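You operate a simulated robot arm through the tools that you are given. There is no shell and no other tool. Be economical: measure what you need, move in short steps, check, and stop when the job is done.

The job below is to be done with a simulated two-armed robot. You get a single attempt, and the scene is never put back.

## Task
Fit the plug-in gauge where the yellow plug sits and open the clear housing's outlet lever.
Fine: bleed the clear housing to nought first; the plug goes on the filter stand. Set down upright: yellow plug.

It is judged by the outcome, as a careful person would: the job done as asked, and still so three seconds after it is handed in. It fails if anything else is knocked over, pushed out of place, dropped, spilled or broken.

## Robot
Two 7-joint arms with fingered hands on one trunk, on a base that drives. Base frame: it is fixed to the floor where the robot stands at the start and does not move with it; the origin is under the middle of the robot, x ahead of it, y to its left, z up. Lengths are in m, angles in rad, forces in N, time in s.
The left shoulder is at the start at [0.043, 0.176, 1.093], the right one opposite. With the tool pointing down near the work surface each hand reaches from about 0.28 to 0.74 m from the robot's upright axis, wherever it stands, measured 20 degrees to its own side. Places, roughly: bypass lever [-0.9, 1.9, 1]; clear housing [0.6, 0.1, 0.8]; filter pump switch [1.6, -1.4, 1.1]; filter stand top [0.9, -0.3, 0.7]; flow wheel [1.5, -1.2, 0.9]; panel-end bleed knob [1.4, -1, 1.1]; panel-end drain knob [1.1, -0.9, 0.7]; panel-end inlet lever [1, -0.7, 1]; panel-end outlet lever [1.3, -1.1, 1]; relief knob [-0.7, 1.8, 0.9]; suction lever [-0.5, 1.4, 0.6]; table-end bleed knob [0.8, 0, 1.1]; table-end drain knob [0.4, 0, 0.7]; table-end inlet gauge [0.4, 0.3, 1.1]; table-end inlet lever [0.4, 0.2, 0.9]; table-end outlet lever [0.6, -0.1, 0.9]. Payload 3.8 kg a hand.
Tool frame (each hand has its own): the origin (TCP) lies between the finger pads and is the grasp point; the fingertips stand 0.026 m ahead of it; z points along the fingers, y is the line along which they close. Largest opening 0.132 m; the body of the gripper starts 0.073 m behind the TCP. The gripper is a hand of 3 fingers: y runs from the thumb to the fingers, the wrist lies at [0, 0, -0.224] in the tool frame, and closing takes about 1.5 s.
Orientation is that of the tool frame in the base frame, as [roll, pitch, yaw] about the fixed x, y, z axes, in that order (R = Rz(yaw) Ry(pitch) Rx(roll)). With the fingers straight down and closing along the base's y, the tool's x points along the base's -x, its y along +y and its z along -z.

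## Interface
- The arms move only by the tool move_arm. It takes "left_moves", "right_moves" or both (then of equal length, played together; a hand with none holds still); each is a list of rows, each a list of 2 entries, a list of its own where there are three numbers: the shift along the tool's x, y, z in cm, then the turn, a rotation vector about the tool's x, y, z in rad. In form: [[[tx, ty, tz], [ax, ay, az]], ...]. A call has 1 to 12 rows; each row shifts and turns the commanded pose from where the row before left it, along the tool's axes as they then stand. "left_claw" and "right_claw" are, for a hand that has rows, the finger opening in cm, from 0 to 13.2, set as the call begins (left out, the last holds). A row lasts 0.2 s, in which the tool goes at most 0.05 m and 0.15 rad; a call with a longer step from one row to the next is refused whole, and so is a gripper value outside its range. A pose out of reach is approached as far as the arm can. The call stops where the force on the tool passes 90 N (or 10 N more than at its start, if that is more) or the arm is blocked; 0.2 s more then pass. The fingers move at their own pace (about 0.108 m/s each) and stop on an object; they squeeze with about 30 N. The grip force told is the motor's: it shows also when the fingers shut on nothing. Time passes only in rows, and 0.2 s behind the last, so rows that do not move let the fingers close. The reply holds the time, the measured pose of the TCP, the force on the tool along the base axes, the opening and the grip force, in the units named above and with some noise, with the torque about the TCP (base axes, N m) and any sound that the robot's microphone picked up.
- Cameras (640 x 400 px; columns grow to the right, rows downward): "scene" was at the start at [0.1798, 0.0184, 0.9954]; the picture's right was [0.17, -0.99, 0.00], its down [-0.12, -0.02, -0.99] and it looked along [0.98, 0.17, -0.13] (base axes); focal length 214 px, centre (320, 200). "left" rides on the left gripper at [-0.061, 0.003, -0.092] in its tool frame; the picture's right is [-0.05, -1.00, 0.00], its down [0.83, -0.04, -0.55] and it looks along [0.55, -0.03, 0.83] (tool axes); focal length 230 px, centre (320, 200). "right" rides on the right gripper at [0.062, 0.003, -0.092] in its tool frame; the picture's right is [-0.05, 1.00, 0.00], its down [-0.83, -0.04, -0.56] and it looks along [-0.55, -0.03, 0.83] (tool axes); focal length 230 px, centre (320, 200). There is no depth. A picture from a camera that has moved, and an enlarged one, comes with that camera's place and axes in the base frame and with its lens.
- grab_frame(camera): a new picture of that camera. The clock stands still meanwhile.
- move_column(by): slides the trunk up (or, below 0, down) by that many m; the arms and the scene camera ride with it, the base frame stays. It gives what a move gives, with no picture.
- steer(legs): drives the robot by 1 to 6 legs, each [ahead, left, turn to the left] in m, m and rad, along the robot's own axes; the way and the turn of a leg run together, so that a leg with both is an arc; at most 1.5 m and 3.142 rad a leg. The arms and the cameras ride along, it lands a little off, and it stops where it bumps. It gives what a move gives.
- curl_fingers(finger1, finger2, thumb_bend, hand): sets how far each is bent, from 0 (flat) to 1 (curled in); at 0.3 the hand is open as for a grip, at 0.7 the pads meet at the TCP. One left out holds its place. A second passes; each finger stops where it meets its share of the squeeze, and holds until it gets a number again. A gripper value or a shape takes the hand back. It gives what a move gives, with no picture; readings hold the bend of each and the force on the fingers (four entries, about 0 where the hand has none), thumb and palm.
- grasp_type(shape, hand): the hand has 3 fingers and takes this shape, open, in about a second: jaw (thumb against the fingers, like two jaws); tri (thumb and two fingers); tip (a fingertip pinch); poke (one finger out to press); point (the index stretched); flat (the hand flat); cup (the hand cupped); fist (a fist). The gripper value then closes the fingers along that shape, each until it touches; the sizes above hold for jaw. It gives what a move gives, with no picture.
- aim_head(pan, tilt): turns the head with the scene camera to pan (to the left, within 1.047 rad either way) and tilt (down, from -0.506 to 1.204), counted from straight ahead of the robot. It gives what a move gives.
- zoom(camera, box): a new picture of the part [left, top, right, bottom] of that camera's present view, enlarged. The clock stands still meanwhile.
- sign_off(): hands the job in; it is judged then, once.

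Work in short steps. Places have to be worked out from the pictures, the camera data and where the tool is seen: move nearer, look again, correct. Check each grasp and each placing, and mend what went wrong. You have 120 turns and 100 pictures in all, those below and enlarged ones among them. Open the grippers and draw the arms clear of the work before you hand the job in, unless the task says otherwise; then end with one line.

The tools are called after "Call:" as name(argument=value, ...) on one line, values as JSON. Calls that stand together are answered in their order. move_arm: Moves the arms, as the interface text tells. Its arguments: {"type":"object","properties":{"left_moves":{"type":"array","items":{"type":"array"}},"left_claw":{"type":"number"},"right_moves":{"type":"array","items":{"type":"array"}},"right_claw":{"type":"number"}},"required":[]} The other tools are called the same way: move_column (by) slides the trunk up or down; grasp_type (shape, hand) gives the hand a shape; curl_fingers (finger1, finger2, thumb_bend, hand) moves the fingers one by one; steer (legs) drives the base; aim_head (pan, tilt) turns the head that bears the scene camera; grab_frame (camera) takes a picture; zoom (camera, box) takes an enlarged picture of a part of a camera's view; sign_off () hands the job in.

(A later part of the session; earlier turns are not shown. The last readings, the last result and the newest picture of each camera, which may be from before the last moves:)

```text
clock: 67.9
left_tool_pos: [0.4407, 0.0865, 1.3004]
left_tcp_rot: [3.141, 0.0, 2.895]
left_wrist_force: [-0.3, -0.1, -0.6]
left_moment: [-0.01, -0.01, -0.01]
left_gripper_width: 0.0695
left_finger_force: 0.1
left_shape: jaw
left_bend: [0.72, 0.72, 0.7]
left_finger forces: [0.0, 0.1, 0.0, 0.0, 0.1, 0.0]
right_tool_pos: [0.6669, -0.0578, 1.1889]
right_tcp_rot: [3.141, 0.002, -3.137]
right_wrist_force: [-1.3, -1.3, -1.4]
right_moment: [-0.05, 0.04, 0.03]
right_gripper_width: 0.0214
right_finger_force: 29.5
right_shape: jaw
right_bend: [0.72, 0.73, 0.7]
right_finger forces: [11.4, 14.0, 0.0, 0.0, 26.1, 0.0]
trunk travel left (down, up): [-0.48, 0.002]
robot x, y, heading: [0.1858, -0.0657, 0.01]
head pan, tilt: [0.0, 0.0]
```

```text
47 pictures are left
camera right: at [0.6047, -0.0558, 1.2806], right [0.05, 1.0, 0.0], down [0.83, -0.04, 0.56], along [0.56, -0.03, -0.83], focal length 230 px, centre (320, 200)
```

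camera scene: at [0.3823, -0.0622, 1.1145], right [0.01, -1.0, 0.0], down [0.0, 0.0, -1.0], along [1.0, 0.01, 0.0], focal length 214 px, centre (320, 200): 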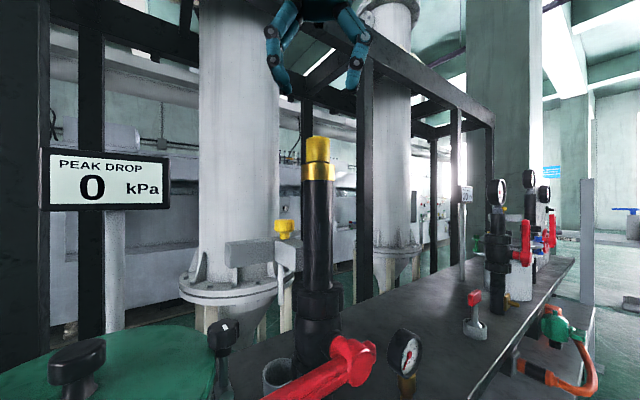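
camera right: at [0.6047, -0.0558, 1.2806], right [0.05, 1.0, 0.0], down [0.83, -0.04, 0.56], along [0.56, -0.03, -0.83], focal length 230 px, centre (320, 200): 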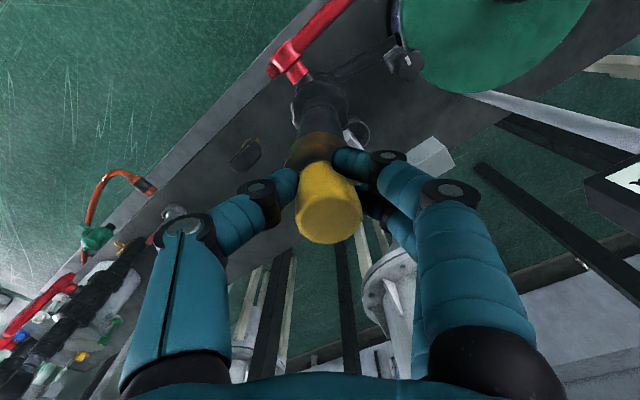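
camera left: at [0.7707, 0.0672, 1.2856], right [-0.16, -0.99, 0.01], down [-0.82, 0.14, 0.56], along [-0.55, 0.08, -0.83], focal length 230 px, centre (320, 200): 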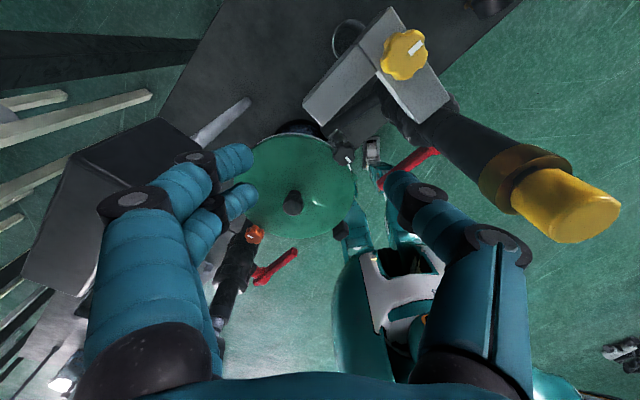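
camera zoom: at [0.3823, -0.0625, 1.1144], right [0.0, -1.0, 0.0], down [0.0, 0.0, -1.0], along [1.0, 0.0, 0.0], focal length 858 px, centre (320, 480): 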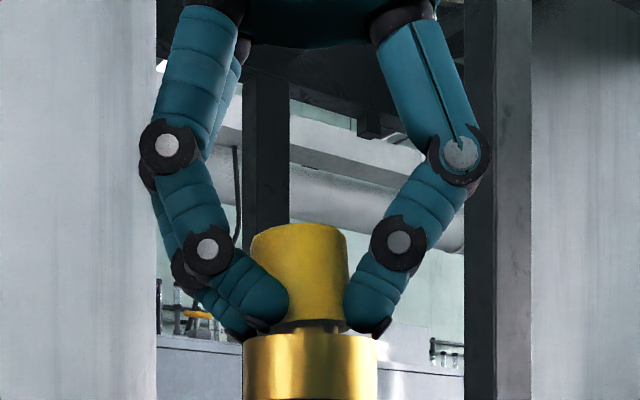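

A better hold at the plug's lower part. I twist counter-clockwise in place about 0.48 rad.

Call:
move_arm(right_moves=[[[0, 0, 0], [0, 0, -0.12]], [[0, 0, 0], [0, 0, -0.12]], [[0, 0, 0], [0, 0, -0.12]], [[0, 0, 0], [0, 0, -0.12]]])

Call:
zoom(camera="scene", box=[240, 80, 400, 180])

```text
clock: 68.9
left_tool_pos: [0.4405, 0.0856, 1.3004]
left_tcp_rot: [3.14, -0.002, 2.896]
left_wrist_force: [0.8, -0.2, 0.3]
left_moment: [0.02, 0.03, -0.03]
left_gripper_width: 0.0698
left_finger_force: 0.1
left_shape: jaw
left_bend: [0.72, 0.72, 0.7]
left_finger forces: [0.0, 0.0, 0.1, 0.0, 0.1, 0.0]
right_tool_pos: [0.6681, -0.0604, 1.189]
right_tcp_rot: [-3.14, 0.001, -2.656]
right_wrist_force: [1.6, -7.2, -1.8]
right_moment: [-0.21, 0.03, -0.05]
right_gripper_width: 0.0212
right_finger_force: 30.0
right_shape: jaw
right_bend: [0.72, 0.73, 0.7]
right_finger forces: [12.0, 14.0, 0.0, 0.0, 31.6, 0.0]
trunk travel left (down, up): [-0.48, 0.002]
robot x, y, heading: [0.1822, -0.067, 0.004]
head pan, tilt: [0.0, 0.0]
```

```text
4.00 times, centred on (320, 130) of scene
camera zoom: at [0.3826, -0.0634, 1.1144], right [0.0, -1.0, 0.0], down [0.0, 0.0, -1.0], along [1.0, 0.0, 0.0], focal length 858 px, centre (320, 480)
```

zoom: 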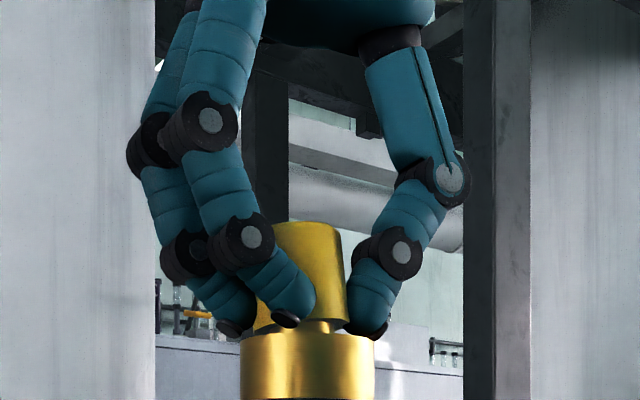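

It turns easily. I continue to about 1.1 rad and then try a gentle pull.

Call:
move_arm(right_moves=[[[0, 0, 0], [0, 0, -0.12]], [[0, 0, 0], [0, 0, -0.12]], [[0, 0, 0], [0, 0, -0.12]], [[0, 0, 0], [0, 0, -0.12]], [[0, 0, 0], [0, 0, -0.12]]])

Call:
move_arm(right_moves=[[[0, 0, -0.5], [0, 0, 0]], [[0, 0, -0.5], [0, 0, 0]]])

Call:
zoom(camera="scene", box=[240, 80, 400, 180])

```text
clock: 70.1
left_tool_pos: [0.4412, 0.0837, 1.3016]
left_tcp_rot: [3.139, -0.001, 2.897]
left_wrist_force: [-0.4, -0.3, 0.1]
left_moment: [-0.02, -0.02, 0.0]
left_gripper_width: 0.0699
left_finger_force: 0.1
left_shape: jaw
left_bend: [0.72, 0.72, 0.7]
left_finger forces: [0.0, 0.0, 0.0, 0.0, 0.0, 0.0]
right_tool_pos: [0.6684, -0.0608, 1.1892]
right_tcp_rot: [3.142, 0.002, -2.054]
right_wrist_force: [6.3, -13.7, 0.8]
right_moment: [-0.38, -0.21, -0.17]
right_gripper_width: 0.0212
right_finger_force: 29.8
right_shape: jaw
right_bend: [0.73, 0.73, 0.7]
right_finger forces: [13.2, 13.1, 0.1, 0.1, 36.3, 0.1]
trunk travel left (down, up): [-0.48, 0.002]
robot x, y, heading: [0.1872, -0.0644, 0.004]
head pan, tilt: [0.0, 0.0]
```

```text
clock: 70.7
left_tool_pos: [0.4431, 0.0851, 1.2992]
left_tcp_rot: [-3.141, -0.005, 2.895]
left_wrist_force: [0.4, -0.8, 0.2]
left_moment: [-0.01, 0.01, 0.03]
left_gripper_width: 0.0697
left_finger_force: 0.1
left_shape: jaw
left_bend: [0.72, 0.72, 0.7]
left_finger forces: [0.0, 0.0, 0.0, 0.1, 0.1, 0.0]
right_tool_pos: [0.669, -0.0604, 1.1933]
right_tcp_rot: [3.136, -0.008, -2.054]
right_wrist_force: [-2.9, -12.8, -31.5]
right_moment: [-0.4, -0.03, 0.0]
right_gripper_width: 0.019
right_finger_force: 30.1
right_shape: jaw
right_bend: [0.72, 0.72, 0.7]
right_finger forces: [13.5, 13.5, 0.1, 0.0, 22.6, 0.0]
trunk travel left (down, up): [-0.48, 0.002]
robot x, y, heading: [0.1888, -0.0633, 0.005]
head pan, tilt: [0.0, 0.0]
```

```text
4.00 times, centred on (320, 130) of scene
camera zoom: at [0.3837, -0.064, 1.1132], right [0.0, -1.0, 0.0], down [0.0, 0.0, -1.0], along [1.0, 0.0, 0.0], focal length 858 px, centre (320, 480)
```

zoom: 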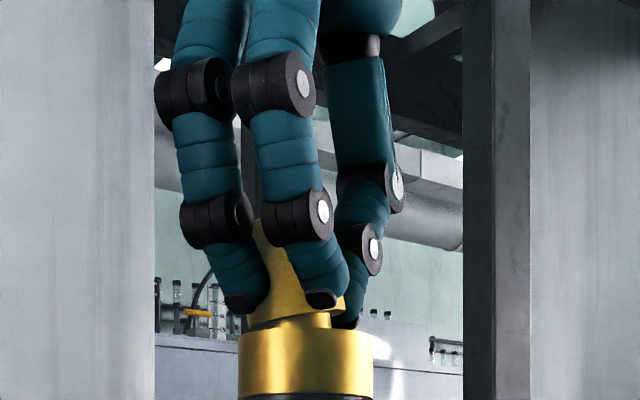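

It held against 31 N. I relax the pull and look closely at the gauge's stem, as its end should show how the socket locks.

Call:
move_arm(right_moves=[[[0, 0, 0.5], [0, 0, 0]], [[0, 0, 0.5], [0, 0, 0]]])

Call:
aim_head(pan=-0.4, tilt=0.5)

Call:
grab_frame(camera="scene")

```text
clock: 71.3
left_tool_pos: [0.4407, 0.0845, 1.3011]
left_tcp_rot: [3.139, 0.0, 2.895]
left_wrist_force: [-0.1, 0.5, 0.0]
left_moment: [0.02, 0.03, 0.01]
left_gripper_width: 0.0697
left_finger_force: 0.1
left_shape: jaw
left_bend: [0.72, 0.72, 0.7]
left_finger forces: [0.0, 0.0, 0.0, 0.0, 0.0, 0.1]
right_tool_pos: [0.668, -0.0602, 1.1931]
right_tcp_rot: [-3.14, 0.007, -2.059]
right_wrist_force: [1.6, -12.9, -7.9]
right_moment: [-0.4, -0.08, 0.0]
right_gripper_width: 0.019
right_finger_force: 29.8
right_shape: jaw
right_bend: [0.72, 0.72, 0.7]
right_finger forces: [14.9, 12.9, 0.0, 0.1, 30.3, 0.1]
trunk travel left (down, up): [-0.48, 0.002]
robot x, y, heading: [0.1856, -0.0672, 0.005]
head pan, tilt: [0.0, 0.0]
```

```text
clock: 72.2
left_tool_pos: [0.4403, 0.0843, 1.3011]
left_tcp_rot: [3.139, -0.002, 2.896]
left_wrist_force: [0.7, -0.2, 0.3]
left_moment: [-0.02, 0.02, 0.0]
left_gripper_width: 0.07
left_finger_force: 0.1
left_shape: jaw
left_bend: [0.72, 0.72, 0.7]
left_finger forces: [0.0, 0.1, 0.0, 0.0, 0.1, 0.1]
right_tool_pos: [0.6676, -0.0607, 1.1923]
right_tcp_rot: [-3.14, 0.002, -2.057]
right_wrist_force: [6.0, -13.4, 5.3]
right_moment: [-0.37, -0.25, -0.1]
right_gripper_width: 0.0202
right_finger_force: 30.1
right_shape: jaw
right_bend: [0.73, 0.73, 0.7]
right_finger forces: [13.8, 13.2, 0.1, 0.0, 35.8, 0.0]
trunk travel left (down, up): [-0.48, 0.002]
robot x, y, heading: [0.1893, -0.065, 0.008]
head pan, tilt: [-0.4, 0.499]
```

```text
44 pictures are left
camera scene: at [0.3769, -0.0994, 1.0685], right [-0.38, -0.92, 0.0], down [-0.44, 0.19, -0.88], along [0.81, -0.34, -0.48], focal length 214 px, centre (320, 200)
```

scene: 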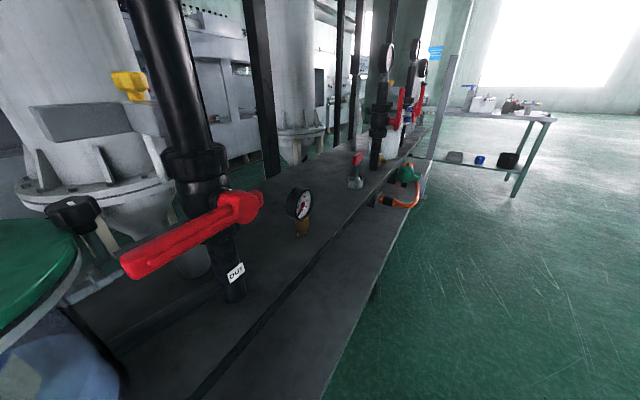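

Call:
zoom(camera="scene", box=[276, 180, 340, 244])

```text
6.25 times, centred on (308, 212) of scene
camera zoom: at [0.3769, -0.0994, 1.0685], right [-0.38, -0.92, 0.0], down [-0.44, 0.19, -0.88], along [0.81, -0.34, -0.48], focal length 1340 px, centre (395, 125)
```

zoom: 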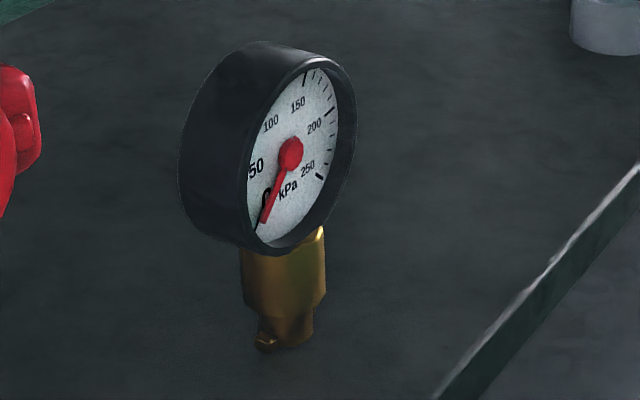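

The gauge stem has two side pins: a bayonet fit, so the plug surely is push-and-twist. I release, rise, wind the wrist back clockwise for more travel, and look from above.

Call:
move_arm(right_moves=[[[0, 0, 0], [0, 0, 0]], [[0, 0, 0], [0, 0, 0]], [[0, 0, 0], [0, 0, 0]], [[0, 0, -3], [0, 0, 0]], [[0, 0, -3], [0, 0, 0]]], right_claw=7)

Call:
move_arm(right_moves=[[[0, 0, 0], [0, 0, 0.15]], [[0, 0, 0], [0, 0, 0.15]], [[0, 0, 0], [0, 0, 0.15]], [[0, 0, 0], [0, 0, 0.15]], [[0, 0, 0], [0, 0, 0.15]], [[0, 0, 0], [0, 0, 0.15]], [[0, 0, 0], [0, 0, 0.15]], [[0, 0, 0], [0, 0, 0.15]], [[0, 0, 0], [0, 0, 0.15]], [[0, 0, 0], [0, 0, 0.15]], [[0, 0, 0], [0, 0, 0.15]], [[0, 0, 0], [0, 0, 0.15]]])

Call:
aim_head(pan=0, tilt=0)

Call:
grab_frame(camera="right")

Call:
zoom(camera="scene", box=[280, 115, 360, 165])

```text
clock: 73.5
left_tool_pos: [0.4411, 0.0874, 1.3011]
left_tcp_rot: [-3.14, 0.0, 2.896]
left_wrist_force: [0.1, -0.1, -0.9]
left_moment: [0.04, 0.0, 0.0]
left_gripper_width: 0.07
left_finger_force: 0.0
left_shape: jaw
left_bend: [0.72, 0.72, 0.7]
left_finger forces: [0.1, 0.0, 0.0, 0.1, 0.0, 0.0]
right_tool_pos: [0.6657, -0.0576, 1.25]
right_tcp_rot: [3.14, 0.003, -2.056]
right_wrist_force: [0.2, 0.1, 0.1]
right_moment: [0.0, 0.04, 0.0]
right_gripper_width: 0.0694
right_finger_force: 0.0
right_shape: jaw
right_bend: [0.72, 0.72, 0.7]
right_finger forces: [0.0, 0.0, 0.0, 0.0, 0.0, 0.0]
trunk travel left (down, up): [-0.48, 0.002]
robot x, y, heading: [0.1831, -0.0641, 0.004]
head pan, tilt: [-0.4, 0.499]
```

```text
clock: 76.0
left_tool_pos: [0.4393, 0.0868, 1.302]
left_tcp_rot: [-3.141, -0.001, 2.894]
left_wrist_force: [-0.2, -0.1, 0.6]
left_moment: [0.02, -0.01, -0.02]
left_gripper_width: 0.0698
left_finger_force: 0.1
left_shape: jaw
left_bend: [0.72, 0.72, 0.7]
left_finger forces: [0.0, 0.1, 0.1, 0.0, 0.0, 0.0]
right_tool_pos: [0.6655, -0.0579, 1.2512]
right_tcp_rot: [3.137, 0.002, 2.425]
right_wrist_force: [0.2, 0.6, -0.2]
right_moment: [-0.03, 0.02, -0.01]
right_gripper_width: 0.0694
right_finger_force: 0.1
right_shape: jaw
right_bend: [0.72, 0.72, 0.7]
right_finger forces: [0.1, 0.1, 0.0, 0.0, 0.0, 0.0]
trunk travel left (down, up): [-0.48, 0.002]
robot x, y, heading: [0.184, -0.0609, 0.003]
head pan, tilt: [-0.4, 0.499]
```

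```text
clock: 77.0
left_tool_pos: [0.4412, 0.0874, 1.3007]
left_tcp_rot: [3.141, -0.001, 2.898]
left_wrist_force: [0.4, -0.3, 0.2]
left_moment: [-0.03, -0.02, 0.04]
left_gripper_width: 0.0698
left_finger_force: 0.0
left_shape: jaw
left_bend: [0.72, 0.72, 0.7]
left_finger forces: [0.0, 0.1, 0.1, 0.0, 0.1, 0.0]
right_tool_pos: [0.6669, -0.059, 1.2506]
right_tcp_rot: [3.139, 0.002, 2.43]
right_wrist_force: [-0.3, -0.1, -1.3]
right_moment: [0.01, 0.0, 0.0]
right_gripper_width: 0.0692
right_finger_force: 0.0
right_shape: jaw
right_bend: [0.72, 0.72, 0.7]
right_finger forces: [0.1, 0.0, 0.1, 0.0, 0.1, 0.0]
trunk travel left (down, up): [-0.48, 0.002]
robot x, y, heading: [0.1866, -0.0641, 0.002]
head pan, tilt: [0.0, 0.0]
```

```text
42 pictures are left
camera right: at [0.6218, -0.0155, 1.342], right [0.69, 0.72, 0.0], down [0.6, -0.58, 0.56], along [0.4, -0.38, -0.83], focal length 230 px, centre (320, 200)
```

right: 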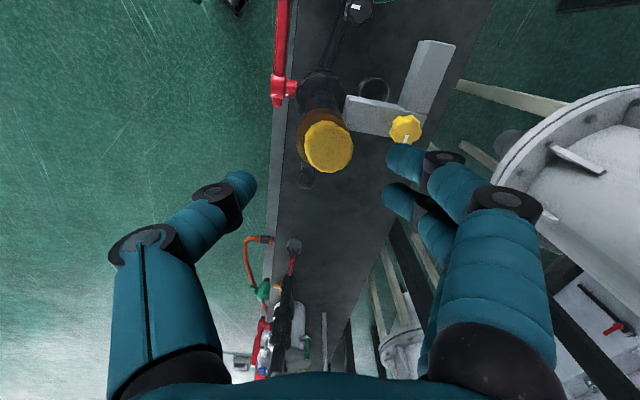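

```text
8.00 times, centred on (320, 140) of scene
camera zoom: at [0.3823, -0.0624, 1.1144], right [0.0, -1.0, 0.0], down [0.0, 0.0, -1.0], along [1.0, 0.0, 0.0], focal length 1716 px, centre (320, 680)
```

zoom: 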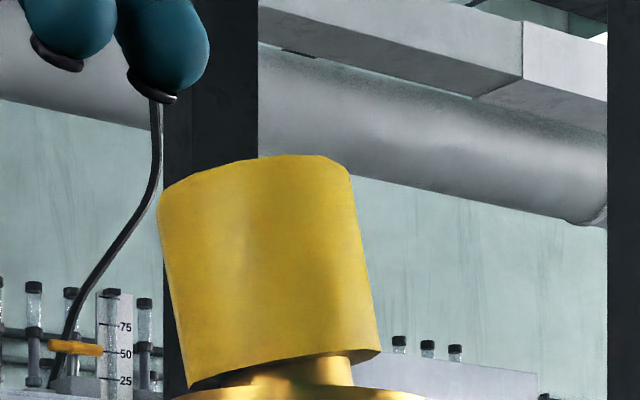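

The plug now leans a bit to the left (top near y = -0.05). I grip it again from this yaw, press it down to seat, then twist.

Call:
move_arm(right_moves=[[[0, 0, 3], [0, 0, 0]], [[0, 0, 2.6], [0, 0, 0]], [[0, 0, 0], [0, 0, 0]]])

Call:
move_arm(right_moves=[[[0, 0, 0], [0, 0, 0]], [[0, 0, 0], [0, 0, 0]], [[0, 0, 0], [0, 0, 0]], [[0, 0, 0], [0, 0, 0]], [[0, 0, 0], [0, 0, 0]], [[0, 0, 0.3], [0, 0, 0]], [[0, 0, 0.3], [0, 0, 0]]], right_claw=0)

Call:
zoom(camera="scene", box=[260, 90, 380, 165])

```text
clock: 77.8
left_tool_pos: [0.4407, 0.0852, 1.3012]
left_tcp_rot: [3.142, 0.0, 2.895]
left_wrist_force: [0.1, 0.2, -0.1]
left_moment: [0.02, 0.03, 0.0]
left_gripper_width: 0.0698
left_finger_force: 0.1
left_shape: jaw
left_bend: [0.72, 0.72, 0.7]
left_finger forces: [0.0, 0.1, 0.0, 0.0, 0.0, 0.1]
right_tool_pos: [0.6666, -0.058, 1.1939]
right_tcp_rot: [3.139, 0.002, 2.429]
right_wrist_force: [0.1, 0.1, -0.6]
right_moment: [-0.01, -0.03, -0.01]
right_gripper_width: 0.0697
right_finger_force: 0.1
right_shape: jaw
right_bend: [0.72, 0.72, 0.7]
right_finger forces: [0.1, 0.0, 0.0, 0.0, 0.0, 0.0]
trunk travel left (down, up): [-0.48, 0.002]
robot x, y, heading: [0.1867, -0.0635, 0.003]
head pan, tilt: [0.0, 0.0]
```

```text
clock: 79.4
left_tool_pos: [0.4396, 0.0847, 1.3019]
left_tcp_rot: [3.139, 0.001, 2.895]
left_wrist_force: [0.0, -0.2, -1.2]
left_moment: [0.01, 0.02, 0.01]
left_gripper_width: 0.0696
left_finger_force: 0.0
left_shape: jaw
left_bend: [0.72, 0.72, 0.7]
left_finger forces: [0.1, 0.0, 0.0, 0.1, 0.1, 0.1]
right_tool_pos: [0.6672, -0.0595, 1.1915]
right_tcp_rot: [3.132, 0.005, 2.424]
right_wrist_force: [3.2, -4.4, 20.0]
right_moment: [-0.04, -0.1, 0.0]
right_gripper_width: 0.0237
right_finger_force: 29.9
right_shape: jaw
right_bend: [0.74, 0.73, 0.71]
right_finger forces: [15.1, 17.5, 0.0, 0.0, 34.2, 0.0]
trunk travel left (down, up): [-0.48, 0.002]
robot x, y, heading: [0.1837, -0.0634, 0.009]
head pan, tilt: [0.0, 0.0]
```

```text
5.33 times, centred on (320, 128) of scene
camera zoom: at [0.3815, -0.063, 1.1152], right [0.0, -1.0, 0.0], down [0.0, 0.0, -1.0], along [1.0, 0.0, 0.0], focal length 1144 px, centre (320, 587)
```

zoom: 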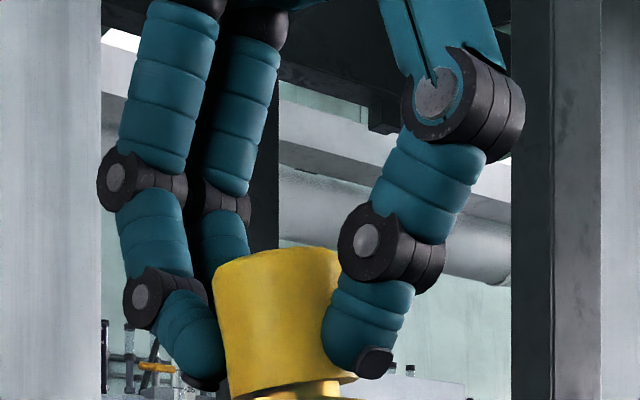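

It still leans left. I push the gripped cap 8 mm to the right to straighten it.

Call:
move_arm(right_moves=[[[-0.26, -0.3, 0], [0, 0, 0]], [[-0.26, -0.3, 0], [0, 0, 0]]])

Call:
zoom(camera="scene", box=[260, 90, 380, 165])

```text
clock: 80.0
left_tool_pos: [0.4401, 0.0863, 1.3012]
left_tcp_rot: [3.141, 0.002, 2.895]
left_wrist_force: [0.6, 0.4, -0.8]
left_moment: [-0.02, 0.0, 0.03]
left_gripper_width: 0.07
left_finger_force: 0.0
left_shape: jaw
left_bend: [0.72, 0.72, 0.7]
left_finger forces: [0.0, 0.0, 0.0, 0.0, 0.0, 0.1]
right_tool_pos: [0.6676, -0.0642, 1.1903]
right_tcp_rot: [3.133, 0.005, 2.429]
right_wrist_force: [6.4, 7.5, 25.3]
right_moment: [0.55, -0.32, -0.04]
right_gripper_width: 0.0254
right_finger_force: 30.3
right_shape: jaw
right_bend: [0.75, 0.74, 0.71]
right_finger forces: [19.3, 19.5, 0.1, 0.1, 27.8, 0.0]
trunk travel left (down, up): [-0.48, 0.002]
robot x, y, heading: [0.1856, -0.0694, 0.006]
head pan, tilt: [0.0, 0.0]
```

```text
5.33 times, centred on (320, 128) of scene
camera zoom: at [0.382, -0.0614, 1.1147], right [0.01, -1.0, 0.0], down [0.0, 0.0, -1.0], along [1.0, 0.01, 0.0], focal length 1144 px, centre (320, 587)
```

zoom: 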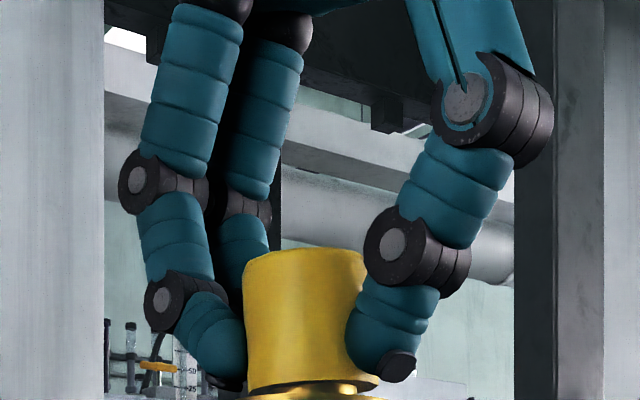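

Now upright. I ease back 3 mm, and twist counter-clockwise ~0.7 rad with light downward pressure.

Call:
move_arm(right_moves=[[[0.2, 0.23, -0.1], [0, 0, 0]], [[0, 0, 0], [0, 0, -0.12]], [[0, 0, 0], [0, 0, -0.12]], [[0, 0, 0], [0, 0, -0.12]], [[0, 0, 0], [0, 0, -0.12]], [[0, 0, 0], [0, 0, -0.12]], [[0, 0, 0], [0, 0, -0.12]]])

Call:
zoom(camera="scene", box=[260, 90, 380, 165])

```text
clock: 81.6
left_tool_pos: [0.443, 0.0859, 1.3005]
left_tcp_rot: [3.14, -0.001, 2.896]
left_wrist_force: [-0.3, 0.0, -0.3]
left_moment: [0.01, 0.03, 0.01]
left_gripper_width: 0.0698
left_finger_force: 0.1
left_shape: jaw
left_bend: [0.72, 0.72, 0.7]
left_finger forces: [0.0, 0.0, 0.0, 0.1, 0.1, 0.0]
right_tool_pos: [0.6707, -0.0619, 1.1908]
right_tcp_rot: [3.14, 0.007, -3.137]
right_wrist_force: [16.8, -0.5, 28.1]
right_moment: [0.2, -0.27, -1.08]
right_gripper_width: 0.0256
right_finger_force: 30.3
right_shape: jaw
right_bend: [0.75, 0.74, 0.71]
right_finger forces: [13.2, 41.8, 0.0, 0.0, 36.2, 0.0]
trunk travel left (down, up): [-0.48, 0.002]
robot x, y, heading: [0.1827, -0.0627, 0.009]
head pan, tilt: [0.0, 0.0]
```

```text
5.33 times, centred on (320, 128) of scene
camera zoom: at [0.3833, -0.0626, 1.1143], right [0.0, -1.0, 0.0], down [0.0, 0.0, -1.0], along [1.0, 0.0, 0.0], focal length 1144 px, centre (320, 587)
```

zoom: 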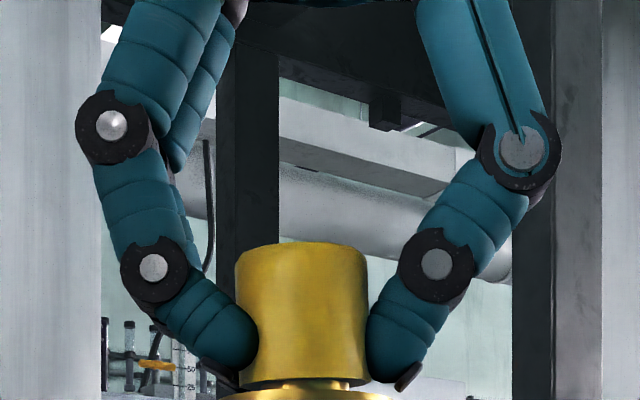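

Strong grip now and the twist meets a stop (-1.1 N m). I relax the twist slightly and pull up.

Call:
move_arm(right_moves=[[[0, 0, -0.3], [0, 0, 0.05]], [[0, 0, -0.4], [0, 0, 0]], [[0, 0, -0.4], [0, 0, 0]], [[0, 0, -0.4], [0, 0, 0]]])

Call:
zoom(camera="scene", box=[260, 90, 380, 165])

```text
clock: 82.6
left_tool_pos: [0.4443, 0.0873, 1.2989]
left_tcp_rot: [-3.14, -0.006, 2.895]
left_wrist_force: [-0.1, -0.2, -0.9]
left_moment: [0.03, 0.01, 0.02]
left_gripper_width: 0.0699
left_finger_force: 0.0
left_shape: jaw
left_bend: [0.72, 0.72, 0.7]
left_finger forces: [0.1, 0.0, 0.0, 0.0, 0.1, 0.0]
right_tool_pos: [0.6716, -0.0642, 1.1954]
right_tcp_rot: [-3.135, -0.014, 3.102]
right_wrist_force: [5.9, 1.1, -28.0]
right_moment: [-0.06, -0.16, -0.43]
right_gripper_width: 0.0217
right_finger_force: 30.5
right_shape: jaw
right_bend: [0.73, 0.73, 0.7]
right_finger forces: [13.2, 22.7, 0.0, 0.0, 23.3, 0.1]
trunk travel left (down, up): [-0.48, 0.002]
robot x, y, heading: [0.185, -0.0664, 0.005]
head pan, tilt: [0.0, 0.0]
```

```text
5.33 times, centred on (320, 128) of scene
camera zoom: at [0.3845, -0.0622, 1.113], right [0.0, -1.0, 0.0], down [0.0, 0.0, -1.0], along [1.0, 0.0, 0.0], focal length 1144 px, centre (320, 587)
```

zoom: 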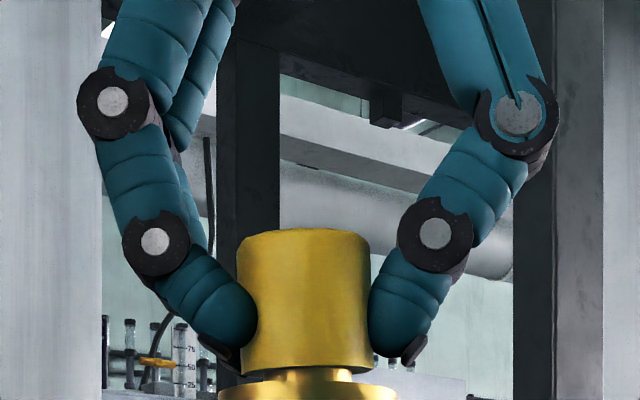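

Still held at ~28 N, now cleanly upright. CCW seems to be a stop, so I lower to neutral and try clockwise, watching torque.

Call:
move_arm(right_moves=[[[0, 0, 0.4], [0, 0, 0]], [[0, 0, 0.4], [0, 0, 0]], [[0, 0, 0.2], [0, 0, 0.1]], [[0, 0, 0], [0, 0, 0.12]], [[0, 0, 0], [0, 0, 0.12]], [[0, 0, 0], [0, 0, 0.12]]])

Call:
move_arm(right_moves=[[[0, 0, 0], [0, 0, 0.12]], [[0, 0, 0], [0, 0, 0.12]], [[0, 0, 0], [0, 0, 0.12]]])

```text
clock: 84.0
left_tool_pos: [0.4402, 0.0867, 1.3017]
left_tcp_rot: [3.141, -0.001, 2.895]
left_wrist_force: [0.3, -0.4, -0.4]
left_moment: [0.0, -0.02, 0.0]
left_gripper_width: 0.0698
left_finger_force: 0.1
left_shape: jaw
left_bend: [0.72, 0.72, 0.7]
left_finger forces: [0.0, 0.0, 0.1, 0.1, 0.0, 0.0]
right_tool_pos: [0.6662, -0.0626, 1.1966]
right_tcp_rot: [3.136, 0.003, 2.635]
right_wrist_force: [1.0, 0.3, 2.9]
right_moment: [0.05, -0.05, 0.0]
right_gripper_width: 0.0216
right_finger_force: 30.1
right_shape: jaw
right_bend: [0.73, 0.73, 0.7]
right_finger forces: [18.6, 20.4, 0.1, 0.0, 28.7, 0.0]
trunk travel left (down, up): [-0.48, 0.002]
robot x, y, heading: [0.1878, -0.062, 0.002]
head pan, tilt: [0.0, 0.0]
```

```text
clock: 84.8
left_tool_pos: [0.4405, 0.0872, 1.3015]
left_tcp_rot: [3.141, 0.0, 2.896]
left_wrist_force: [0.1, -0.4, -0.7]
left_moment: [0.01, 0.0, 0.0]
left_gripper_width: 0.0697
left_finger_force: 0.1
left_shape: jaw
left_bend: [0.72, 0.72, 0.7]
left_finger forces: [0.1, 0.1, 0.0, 0.0, 0.1, 0.0]
right_tool_pos: [0.667, -0.0609, 1.1945]
right_tcp_rot: [3.139, 0.0, 2.278]
right_wrist_force: [-0.6, 3.2, 0.3]
right_moment: [0.17, -0.04, 0.83]
right_gripper_width: 0.0218
right_finger_force: 30.3
right_shape: jaw
right_bend: [0.73, 0.73, 0.7]
right_finger forces: [25.0, 12.9, 0.0, 0.0, 32.3, 0.1]
trunk travel left (down, up): [-0.48, 0.002]
robot x, y, heading: [0.1858, -0.0648, 0.007]
head pan, tilt: [0.0, 0.0]
```

Free travel is about 0.75 rad, with a clockwise stop here. I test the pull at this end.

Call:
move_arm(right_moves=[[[0, 0, -0.3], [0, 0, 0]], [[0, 0, -0.4], [0, 0, 0]], [[0, 0, -0.4], [0, 0, 0]], [[0, 0, -0.3], [0, 0, 0]]])

Call:
zoom(camera="scene", box=[260, 90, 380, 165])

```text
clock: 85.8
left_tool_pos: [0.4431, 0.0865, 1.3005]
left_tcp_rot: [-3.141, -0.004, 2.896]
left_wrist_force: [0.4, -1.0, -0.5]
left_moment: [0.0, 0.01, -0.02]
left_gripper_width: 0.0696
left_finger_force: 0.1
left_shape: jaw
left_bend: [0.72, 0.72, 0.7]
left_finger forces: [0.1, 0.0, 0.0, 0.0, 0.0, 0.0]
right_tool_pos: [0.668, -0.063, 1.203]
right_tcp_rot: [-3.134, -0.001, 2.278]
right_wrist_force: [-3.9, 3.0, -33.4]
right_moment: [0.0, 0.03, 0.06]
right_gripper_width: 0.0202
right_finger_force: 29.8
right_shape: jaw
right_bend: [0.72, 0.73, 0.7]
right_finger forces: [14.5, 11.2, 0.0, 0.0, 23.1, 0.0]
trunk travel left (down, up): [-0.48, 0.002]
robot x, y, heading: [0.1876, -0.062, 0.005]
head pan, tilt: [0.0, 0.0]
```

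```text
5.33 times, centred on (320, 128) of scene
camera zoom: at [0.3838, -0.0621, 1.1137], right [0.0, -1.0, 0.0], down [0.0, 0.0, -1.0], along [1.0, 0.0, 0.0], focal length 1144 px, centre (320, 587)
```

zoom: 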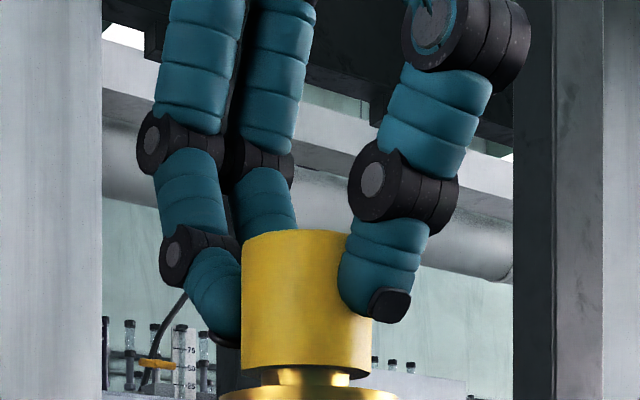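

Blocked at this end with no torque, so this is the locked end; at the other end the pull was probably jammed by leftover twist. I regrip lower, turn CCW to ~3.05, and relieve torque.

Call:
move_arm(right_moves=[[[0, 0, 0.4], [0, 0, 0]], [[0, 0, 0], [0, 0, 0]], [[0, 0, 0.4], [0, 0, 0]], [[0, 0.1, 0.5], [0, 0, 0]], [[0, 0.1, 0], [0, 0, 0]]], right_claw=6)

Call:
move_arm(right_moves=[[[0, 0, 0], [0, 0, 0]], [[0, 0, 0], [0, 0, 0]], [[0, 0, 0], [0, 0, 0]], [[0, 0, 0], [0, 0, 0]], [[0, 0, 0], [0, 0, 0]], [[0, 0, 0], [0, 0, -0.12]], [[0, 0, 0], [0, 0, -0.12]], [[0, 0, 0], [0, 0, -0.12]], [[0, 0, 0], [0, 0, -0.12]], [[0, 0, 0], [0, 0, -0.12]]], right_claw=0)

Call:
move_arm(right_moves=[[[0, 0, 0], [0, 0, -0.1]]])

Call:
zoom(camera="scene", box=[260, 90, 380, 165])

```text
clock: 87.0
left_tool_pos: [0.4405, 0.0851, 1.3002]
left_tcp_rot: [3.141, -0.002, 2.896]
left_wrist_force: [0.0, 0.7, 0.0]
left_moment: [0.01, 0.01, 0.03]
left_gripper_width: 0.0699
left_finger_force: 0.0
left_shape: jaw
left_bend: [0.72, 0.72, 0.7]
left_finger forces: [0.1, 0.0, 0.1, 0.0, 0.0, 0.0]
right_tool_pos: [0.6685, -0.0635, 1.1948]
right_tcp_rot: [3.141, -0.001, 2.278]
right_wrist_force: [-0.1, 0.3, 0.7]
right_moment: [0.02, 0.0, 0.02]
right_gripper_width: 0.0596
right_finger_force: 0.0
right_shape: jaw
right_bend: [0.73, 0.73, 0.7]
right_finger forces: [0.0, 0.1, 0.0, 0.0, 0.0, 0.0]
trunk travel left (down, up): [-0.48, 0.002]
robot x, y, heading: [0.1892, -0.0635, 0.004]
head pan, tilt: [0.0, 0.0]
```

```text
clock: 89.2
left_tool_pos: [0.4419, 0.0859, 1.3001]
left_tcp_rot: [-3.141, -0.002, 2.896]
left_wrist_force: [1.1, 0.9, 0.1]
left_moment: [0.03, 0.0, -0.01]
left_gripper_width: 0.0696
left_finger_force: 0.0
left_shape: jaw
left_bend: [0.72, 0.72, 0.7]
left_finger forces: [0.0, 0.0, 0.0, 0.0, 0.0, 0.0]
right_tool_pos: [0.6705, -0.0627, 1.1961]
right_tcp_rot: [3.141, 0.002, 2.88]
right_wrist_force: [8.4, -2.7, 1.0]
right_moment: [-0.07, -0.29, -0.73]
right_gripper_width: 0.0235
right_finger_force: 30.0
right_shape: jaw
right_bend: [0.73, 0.73, 0.7]
right_finger forces: [12.7, 26.2, 0.0, 0.0, 28.3, 0.0]
trunk travel left (down, up): [-0.48, 0.002]
robot x, y, heading: [0.183, -0.0629, 0.007]
head pan, tilt: [0.0, 0.0]
```

```text
clock: 89.6
left_tool_pos: [0.4438, 0.0856, 1.3011]
left_tcp_rot: [-3.141, -0.001, 2.896]
left_wrist_force: [-2.0, 0.6, 0.2]
left_moment: [0.02, 0.0, 0.0]
left_gripper_width: 0.0699
left_finger_force: 0.1
left_shape: jaw
left_bend: [0.72, 0.72, 0.7]
left_finger forces: [0.0, 0.0, 0.1, 0.1, 0.0, 0.1]
right_tool_pos: [0.6715, -0.0627, 1.1954]
right_tcp_rot: [3.139, 0.001, 2.979]
right_wrist_force: [12.7, -0.9, 2.3]
right_moment: [-0.04, -0.44, -0.6]
right_gripper_width: 0.023
right_finger_force: 30.1
right_shape: jaw
right_bend: [0.73, 0.73, 0.7]
right_finger forces: [14.2, 25.5, 0.0, 0.1, 24.6, 0.0]
trunk travel left (down, up): [-0.48, 0.002]
robot x, y, heading: [0.1847, -0.0621, 0.009]
head pan, tilt: [0.0, 0.0]
```

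```text
5.33 times, centred on (320, 128) of scene
camera zoom: at [0.384, -0.0626, 1.1142], right [0.0, -1.0, 0.0], down [0.0, 0.0, -1.0], along [1.0, 0.0, 0.0], focal length 1144 px, centre (320, 587)
```

zoom: 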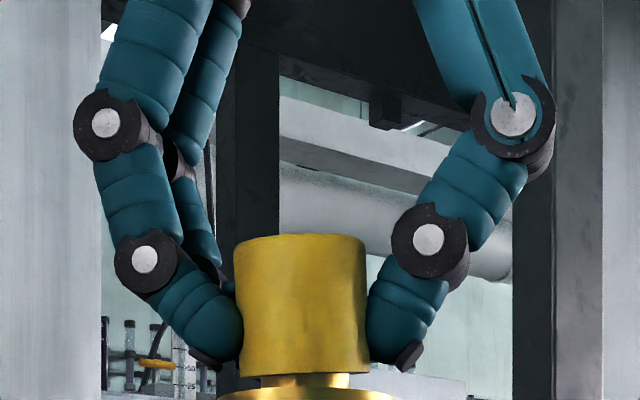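

The torque sits at the slip limit, so the CCW stop is reached. I back off the twist and lateral load, then pull.

Call:
move_arm(right_moves=[[[0.3, 0, 0], [0, 0, 0.06]], [[0, 0, 0], [0, 0, 0.0]]])

Call:
move_arm(right_moves=[[[0, 0, -0.4], [0, 0, 0]], [[0, 0, -0.4], [0, 0, 0]], [[0, 0, -0.4], [0, 0, 0]]])

Call:
zoom(camera="scene", box=[260, 90, 380, 165])

```text
clock: 90.2
left_tool_pos: [0.4428, 0.0867, 1.301]
left_tcp_rot: [-3.141, -0.003, 2.897]
left_wrist_force: [-0.7, 0.1, -0.9]
left_moment: [0.0, 0.02, 0.01]
left_gripper_width: 0.0697
left_finger_force: 0.1
left_shape: jaw
left_bend: [0.72, 0.72, 0.7]
left_finger forces: [0.0, 0.0, 0.1, 0.1, 0.0, 0.1]
right_tool_pos: [0.6698, -0.0617, 1.1944]
right_tcp_rot: [3.14, 0.003, 2.918]
right_wrist_force: [18.5, -2.0, 3.6]
right_moment: [-0.02, -0.58, -0.19]
right_gripper_width: 0.0228
right_finger_force: 29.8
right_shape: jaw
right_bend: [0.73, 0.73, 0.7]
right_finger forces: [13.4, 24.0, 0.0, 0.0, 27.5, 0.0]
trunk travel left (down, up): [-0.48, 0.002]
robot x, y, heading: [0.1846, -0.0635, 0.003]
head pan, tilt: [0.0, 0.0]
```

```text
clock: 91.0
left_tool_pos: [0.4377, 0.0858, 1.3035]
left_tcp_rot: [3.14, 0.004, 2.894]
left_wrist_force: [0.1, 0.6, -1.0]
left_moment: [-0.01, 0.01, -0.02]
left_gripper_width: 0.07
left_finger_force: 0.0
left_shape: jaw
left_bend: [0.72, 0.72, 0.7]
left_finger forces: [0.1, 0.0, 0.0, 0.0, 0.1, 0.0]
right_tool_pos: [0.6617, -0.0592, 1.2106]
right_tcp_rot: [3.139, 0.002, 2.923]
right_wrist_force: [0.0, -0.2, -0.5]
right_moment: [0.03, -0.03, -0.01]
right_gripper_width: 0.0224
right_finger_force: 29.9
right_shape: jaw
right_bend: [0.72, 0.73, 0.7]
right_finger forces: [16.0, 14.3, 0.0, 0.0, 25.8, 0.1]
trunk travel left (down, up): [-0.48, 0.002]
robot x, y, heading: [0.1879, -0.0649, 0.001]
head pan, tilt: [0.0, 0.0]
```

```text
5.33 times, centred on (320, 128) of scene
camera zoom: at [0.3809, -0.0626, 1.1156], right [0.0, -1.0, 0.0], down [0.0, 0.0, -1.0], along [1.0, 0.0, 0.0], focal length 1144 px, centre (320, 587)
```

zoom: 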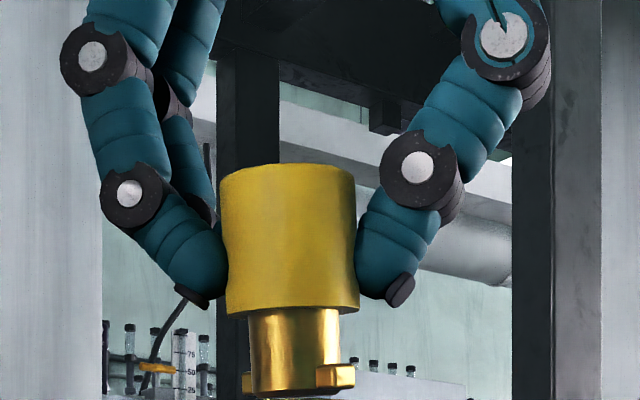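

The plug is out. I lift it well clear, then step the robot 12 cm along the stand so both the free stretch right of the gauge and the socket stay in reach.

Call:
move_arm(right_moves=[[[0, 0, -3], [0, 0, 0]], [[0, 0, -3], [0, 0, 0]], [[0, 0, -3], [0, 0, 0]]])

Call:
grab_frame(camera="right")

Call:
steer(legs=[[0.07, -0.1, 0]])

Call:
aim_head(pan=-0.3, tilt=0.3)

Call:
grab_frame(camera="scene")

```text
clock: 91.8
left_tool_pos: [0.4407, 0.0858, 1.3013]
left_tcp_rot: [3.14, 0.001, 2.896]
left_wrist_force: [-0.2, 0.1, 0.1]
left_moment: [0.01, 0.0, 0.0]
left_gripper_width: 0.0695
left_finger_force: 0.0
left_shape: jaw
left_bend: [0.72, 0.72, 0.7]
left_finger forces: [0.0, 0.1, 0.0, 0.0, 0.0, 0.1]
right_tool_pos: [0.6671, -0.0619, 1.2957]
right_tcp_rot: [3.141, 0.002, 2.919]
right_wrist_force: [0.1, -0.6, -0.5]
right_moment: [0.0, -0.01, -0.05]
right_gripper_width: 0.0219
right_finger_force: 29.8
right_shape: jaw
right_bend: [0.72, 0.73, 0.7]
right_finger forces: [16.1, 14.2, 0.0, 0.1, 25.8, 0.0]
trunk travel left (down, up): [-0.48, 0.002]
robot x, y, heading: [0.188, -0.0638, 0.006]
head pan, tilt: [0.0, 0.0]
```

```text
33 pictures are left
camera right: at [0.6067, -0.0447, 1.388], right [0.27, 0.96, 0.0], down [0.8, -0.23, 0.56], along [0.54, -0.15, -0.83], focal length 230 px, centre (320, 200)
```

right: 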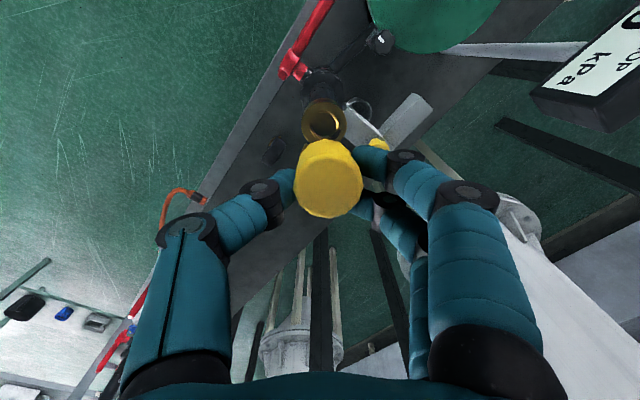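

```text
clock: 93.3
left_tool_pos: [0.5102, -0.0116, 1.3008]
left_tcp_rot: [3.141, 0.0, 2.899]
left_wrist_force: [0.7, 0.0, 0.7]
left_moment: [0.01, 0.02, -0.03]
left_gripper_width: 0.0697
left_finger_force: 0.2
left_shape: jaw
left_bend: [0.72, 0.72, 0.7]
left_finger forces: [0.1, 0.0, 0.0, 0.1, 0.1, 0.0]
right_tool_pos: [0.7378, -0.1589, 1.2958]
right_tcp_rot: [-3.14, 0.001, 2.92]
right_wrist_force: [-0.4, -0.1, -0.6]
right_moment: [0.02, 0.02, 0.0]
right_gripper_width: 0.0223
right_finger_force: 30.6
right_shape: jaw
right_bend: [0.72, 0.73, 0.7]
right_finger forces: [16.2, 14.2, 0.1, 0.1, 25.9, 0.0]
trunk travel left (down, up): [-0.48, 0.002]
robot x, y, heading: [0.2536, -0.16, 0.008]
head pan, tilt: [0.0, 0.0]
```

```text
clock: 94.1
left_tool_pos: [0.5117, -0.0122, 1.3014]
left_tcp_rot: [-3.141, 0.0, 2.898]
left_wrist_force: [-0.3, -0.6, -0.3]
left_moment: [-0.01, 0.0, 0.0]
left_gripper_width: 0.07
left_finger_force: 0.0
left_shape: jaw
left_bend: [0.72, 0.72, 0.7]
left_finger forces: [0.0, 0.0, 0.1, 0.0, 0.1, 0.0]
right_tool_pos: [0.7371, -0.1589, 1.2948]
right_tcp_rot: [3.141, 0.001, 2.921]
right_wrist_force: [0.2, 0.2, 0.1]
right_moment: [-0.01, -0.01, -0.01]
right_gripper_width: 0.0222
right_finger_force: 29.8
right_shape: jaw
right_bend: [0.72, 0.73, 0.7]
right_finger forces: [16.1, 14.2, 0.0, 0.0, 25.8, 0.0]
trunk travel left (down, up): [-0.48, 0.002]
robot x, y, heading: [0.2581, -0.166, 0.009]
head pan, tilt: [-0.3, 0.3]
```

```text
32 pictures are left
camera scene: at [0.4518, -0.1883, 1.0868], right [-0.29, -0.96, 0.0], down [-0.28, 0.08, -0.96], along [0.92, -0.27, -0.29], focal length 214 px, centre (320, 200)
```

scene: 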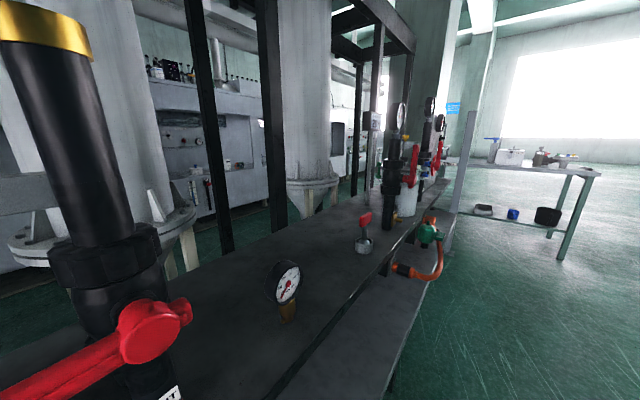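

The drop place P (0.88,-0.353) is free table, right of the gauge. I move over it and down to z 0.87.

Call:
move_arm(right_moves=[[[-3.03, -2.63, 2.5], [0, 0, 0]], [[-3.03, -2.63, 2.5], [0, 0, 0]], [[-3.03, -2.63, 2.5], [0, 0, 0]], [[-3.03, -2.63, 2.5], [0, 0, 0]], [[-3.03, -2.63, 2.5], [0, 0, 0]], [[-3.03, -2.63, 2.5], [0, 0, 0]], [[0, 0, 4.5], [0, 0, 0]], [[0, 0, 4.5], [0, 0, 0]], [[0, 0, 4.5], [0, 0, 0]], [[0, 0, 4.5], [0, 0, 0]], [[0, 0, 4.5], [0, 0, 0]], [[0, 0, 4.5], [0, 0, 0]]])

Call:
aim_head(pan=-0.4, tilt=0.4)

Call:
grab_frame(camera="scene")

```text
clock: 96.7
left_tool_pos: [0.5115, -0.0119, 1.2999]
left_tcp_rot: [-3.141, -0.003, 2.898]
left_wrist_force: [0.6, 0.1, -0.1]
left_moment: [-0.04, 0.0, 0.0]
left_gripper_width: 0.0699
left_finger_force: 0.1
left_shape: jaw
left_bend: [0.72, 0.72, 0.7]
left_finger forces: [0.1, 0.0, 0.0, 0.1, 0.0, 0.0]
right_tool_pos: [0.8813, -0.3533, 0.8768]
right_tcp_rot: [3.141, 0.002, 2.92]
right_wrist_force: [-0.5, -0.2, 0.1]
right_moment: [-0.02, 0.02, 0.0]
right_gripper_width: 0.0221
right_finger_force: 30.5
right_shape: jaw
right_bend: [0.72, 0.73, 0.7]
right_finger forces: [16.4, 15.0, 0.1, 0.0, 25.4, 0.0]
trunk travel left (down, up): [-0.48, 0.002]
robot x, y, heading: [0.2526, -0.1604, 0.006]
head pan, tilt: [-0.3, 0.3]
```

```text
clock: 97.4
left_tool_pos: [0.5096, -0.0111, 1.3013]
left_tcp_rot: [3.141, 0.0, 2.898]
left_wrist_force: [-0.4, -0.7, -0.3]
left_moment: [-0.03, 0.0, 0.0]
left_gripper_width: 0.0699
left_finger_force: 0.1
left_shape: jaw
left_bend: [0.72, 0.72, 0.7]
left_finger forces: [0.0, 0.0, 0.0, 0.0, 0.0, 0.1]
right_tool_pos: [0.8813, -0.3538, 0.877]
right_tcp_rot: [3.141, 0.002, 2.92]
right_wrist_force: [0.4, 0.0, -0.9]
right_moment: [0.01, 0.02, -0.01]
right_gripper_width: 0.0218
right_finger_force: 30.0
right_shape: jaw
right_bend: [0.72, 0.73, 0.7]
right_finger forces: [16.3, 15.1, 0.0, 0.0, 25.4, 0.0]
trunk travel left (down, up): [-0.48, 0.002]
robot x, y, heading: [0.2596, -0.1628, 0.013]
head pan, tilt: [-0.4, 0.4]
```

```text
31 pictures are left
camera scene: at [0.448, -0.1968, 1.0775], right [-0.38, -0.92, 0.0], down [-0.36, 0.15, -0.92], along [0.85, -0.35, -0.39], focal length 214 px, centre (320, 200)
```

scene: 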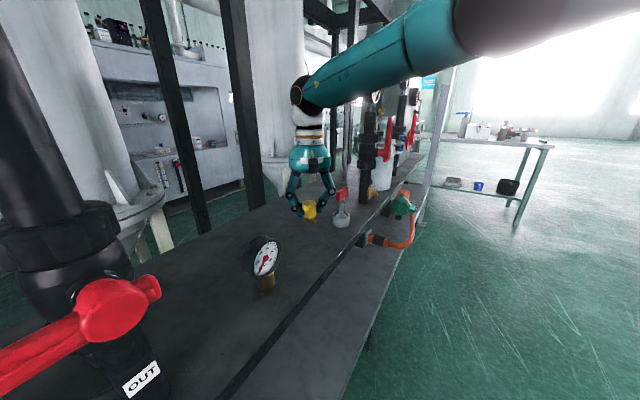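

Plug hangs upright above the free table. I lower toward the surface in steps.

Call:
move_arm(right_moves=[[[0, 0, 3], [0, 0, 0]], [[0, 0, 3], [0, 0, 0]], [[0, 0, 1.4], [0, 0, 0]]])

Call:
zoom(camera="scene", box=[260, 150, 380, 225])

```text
clock: 98.2
left_tool_pos: [0.51, -0.0123, 1.301]
left_tcp_rot: [-3.141, -0.001, 2.899]
left_wrist_force: [0.0, -0.3, 0.4]
left_moment: [0.03, -0.01, 0.0]
left_gripper_width: 0.0698
left_finger_force: 0.1
left_shape: jaw
left_bend: [0.72, 0.72, 0.7]
left_finger forces: [0.0, 0.0, 0.0, 0.0, 0.0, 0.0]
right_tool_pos: [0.8806, -0.3514, 0.8017]
right_tcp_rot: [3.14, 0.002, 2.921]
right_wrist_force: [0.6, -0.2, -0.4]
right_moment: [0.0, 0.04, 0.0]
right_gripper_width: 0.0219
right_finger_force: 29.6
right_shape: jaw
right_bend: [0.72, 0.73, 0.7]
right_finger forces: [16.5, 15.2, 0.1, 0.1, 25.5, 0.0]
trunk travel left (down, up): [-0.48, 0.002]
robot x, y, heading: [0.2568, -0.1643, 0.009]
head pan, tilt: [-0.4, 0.4]
```

```text
5.33 times, centred on (320, 188) of scene
camera zoom: at [0.448, -0.1966, 1.0775], right [-0.38, -0.92, 0.0], down [-0.36, 0.15, -0.92], along [0.85, -0.35, -0.39], focal length 1144 px, centre (320, 267)
```

zoom: 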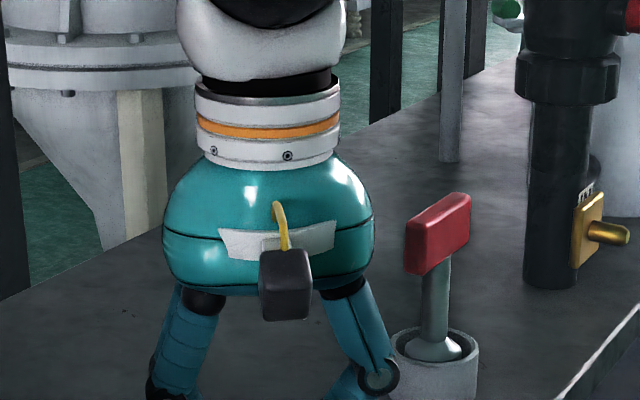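

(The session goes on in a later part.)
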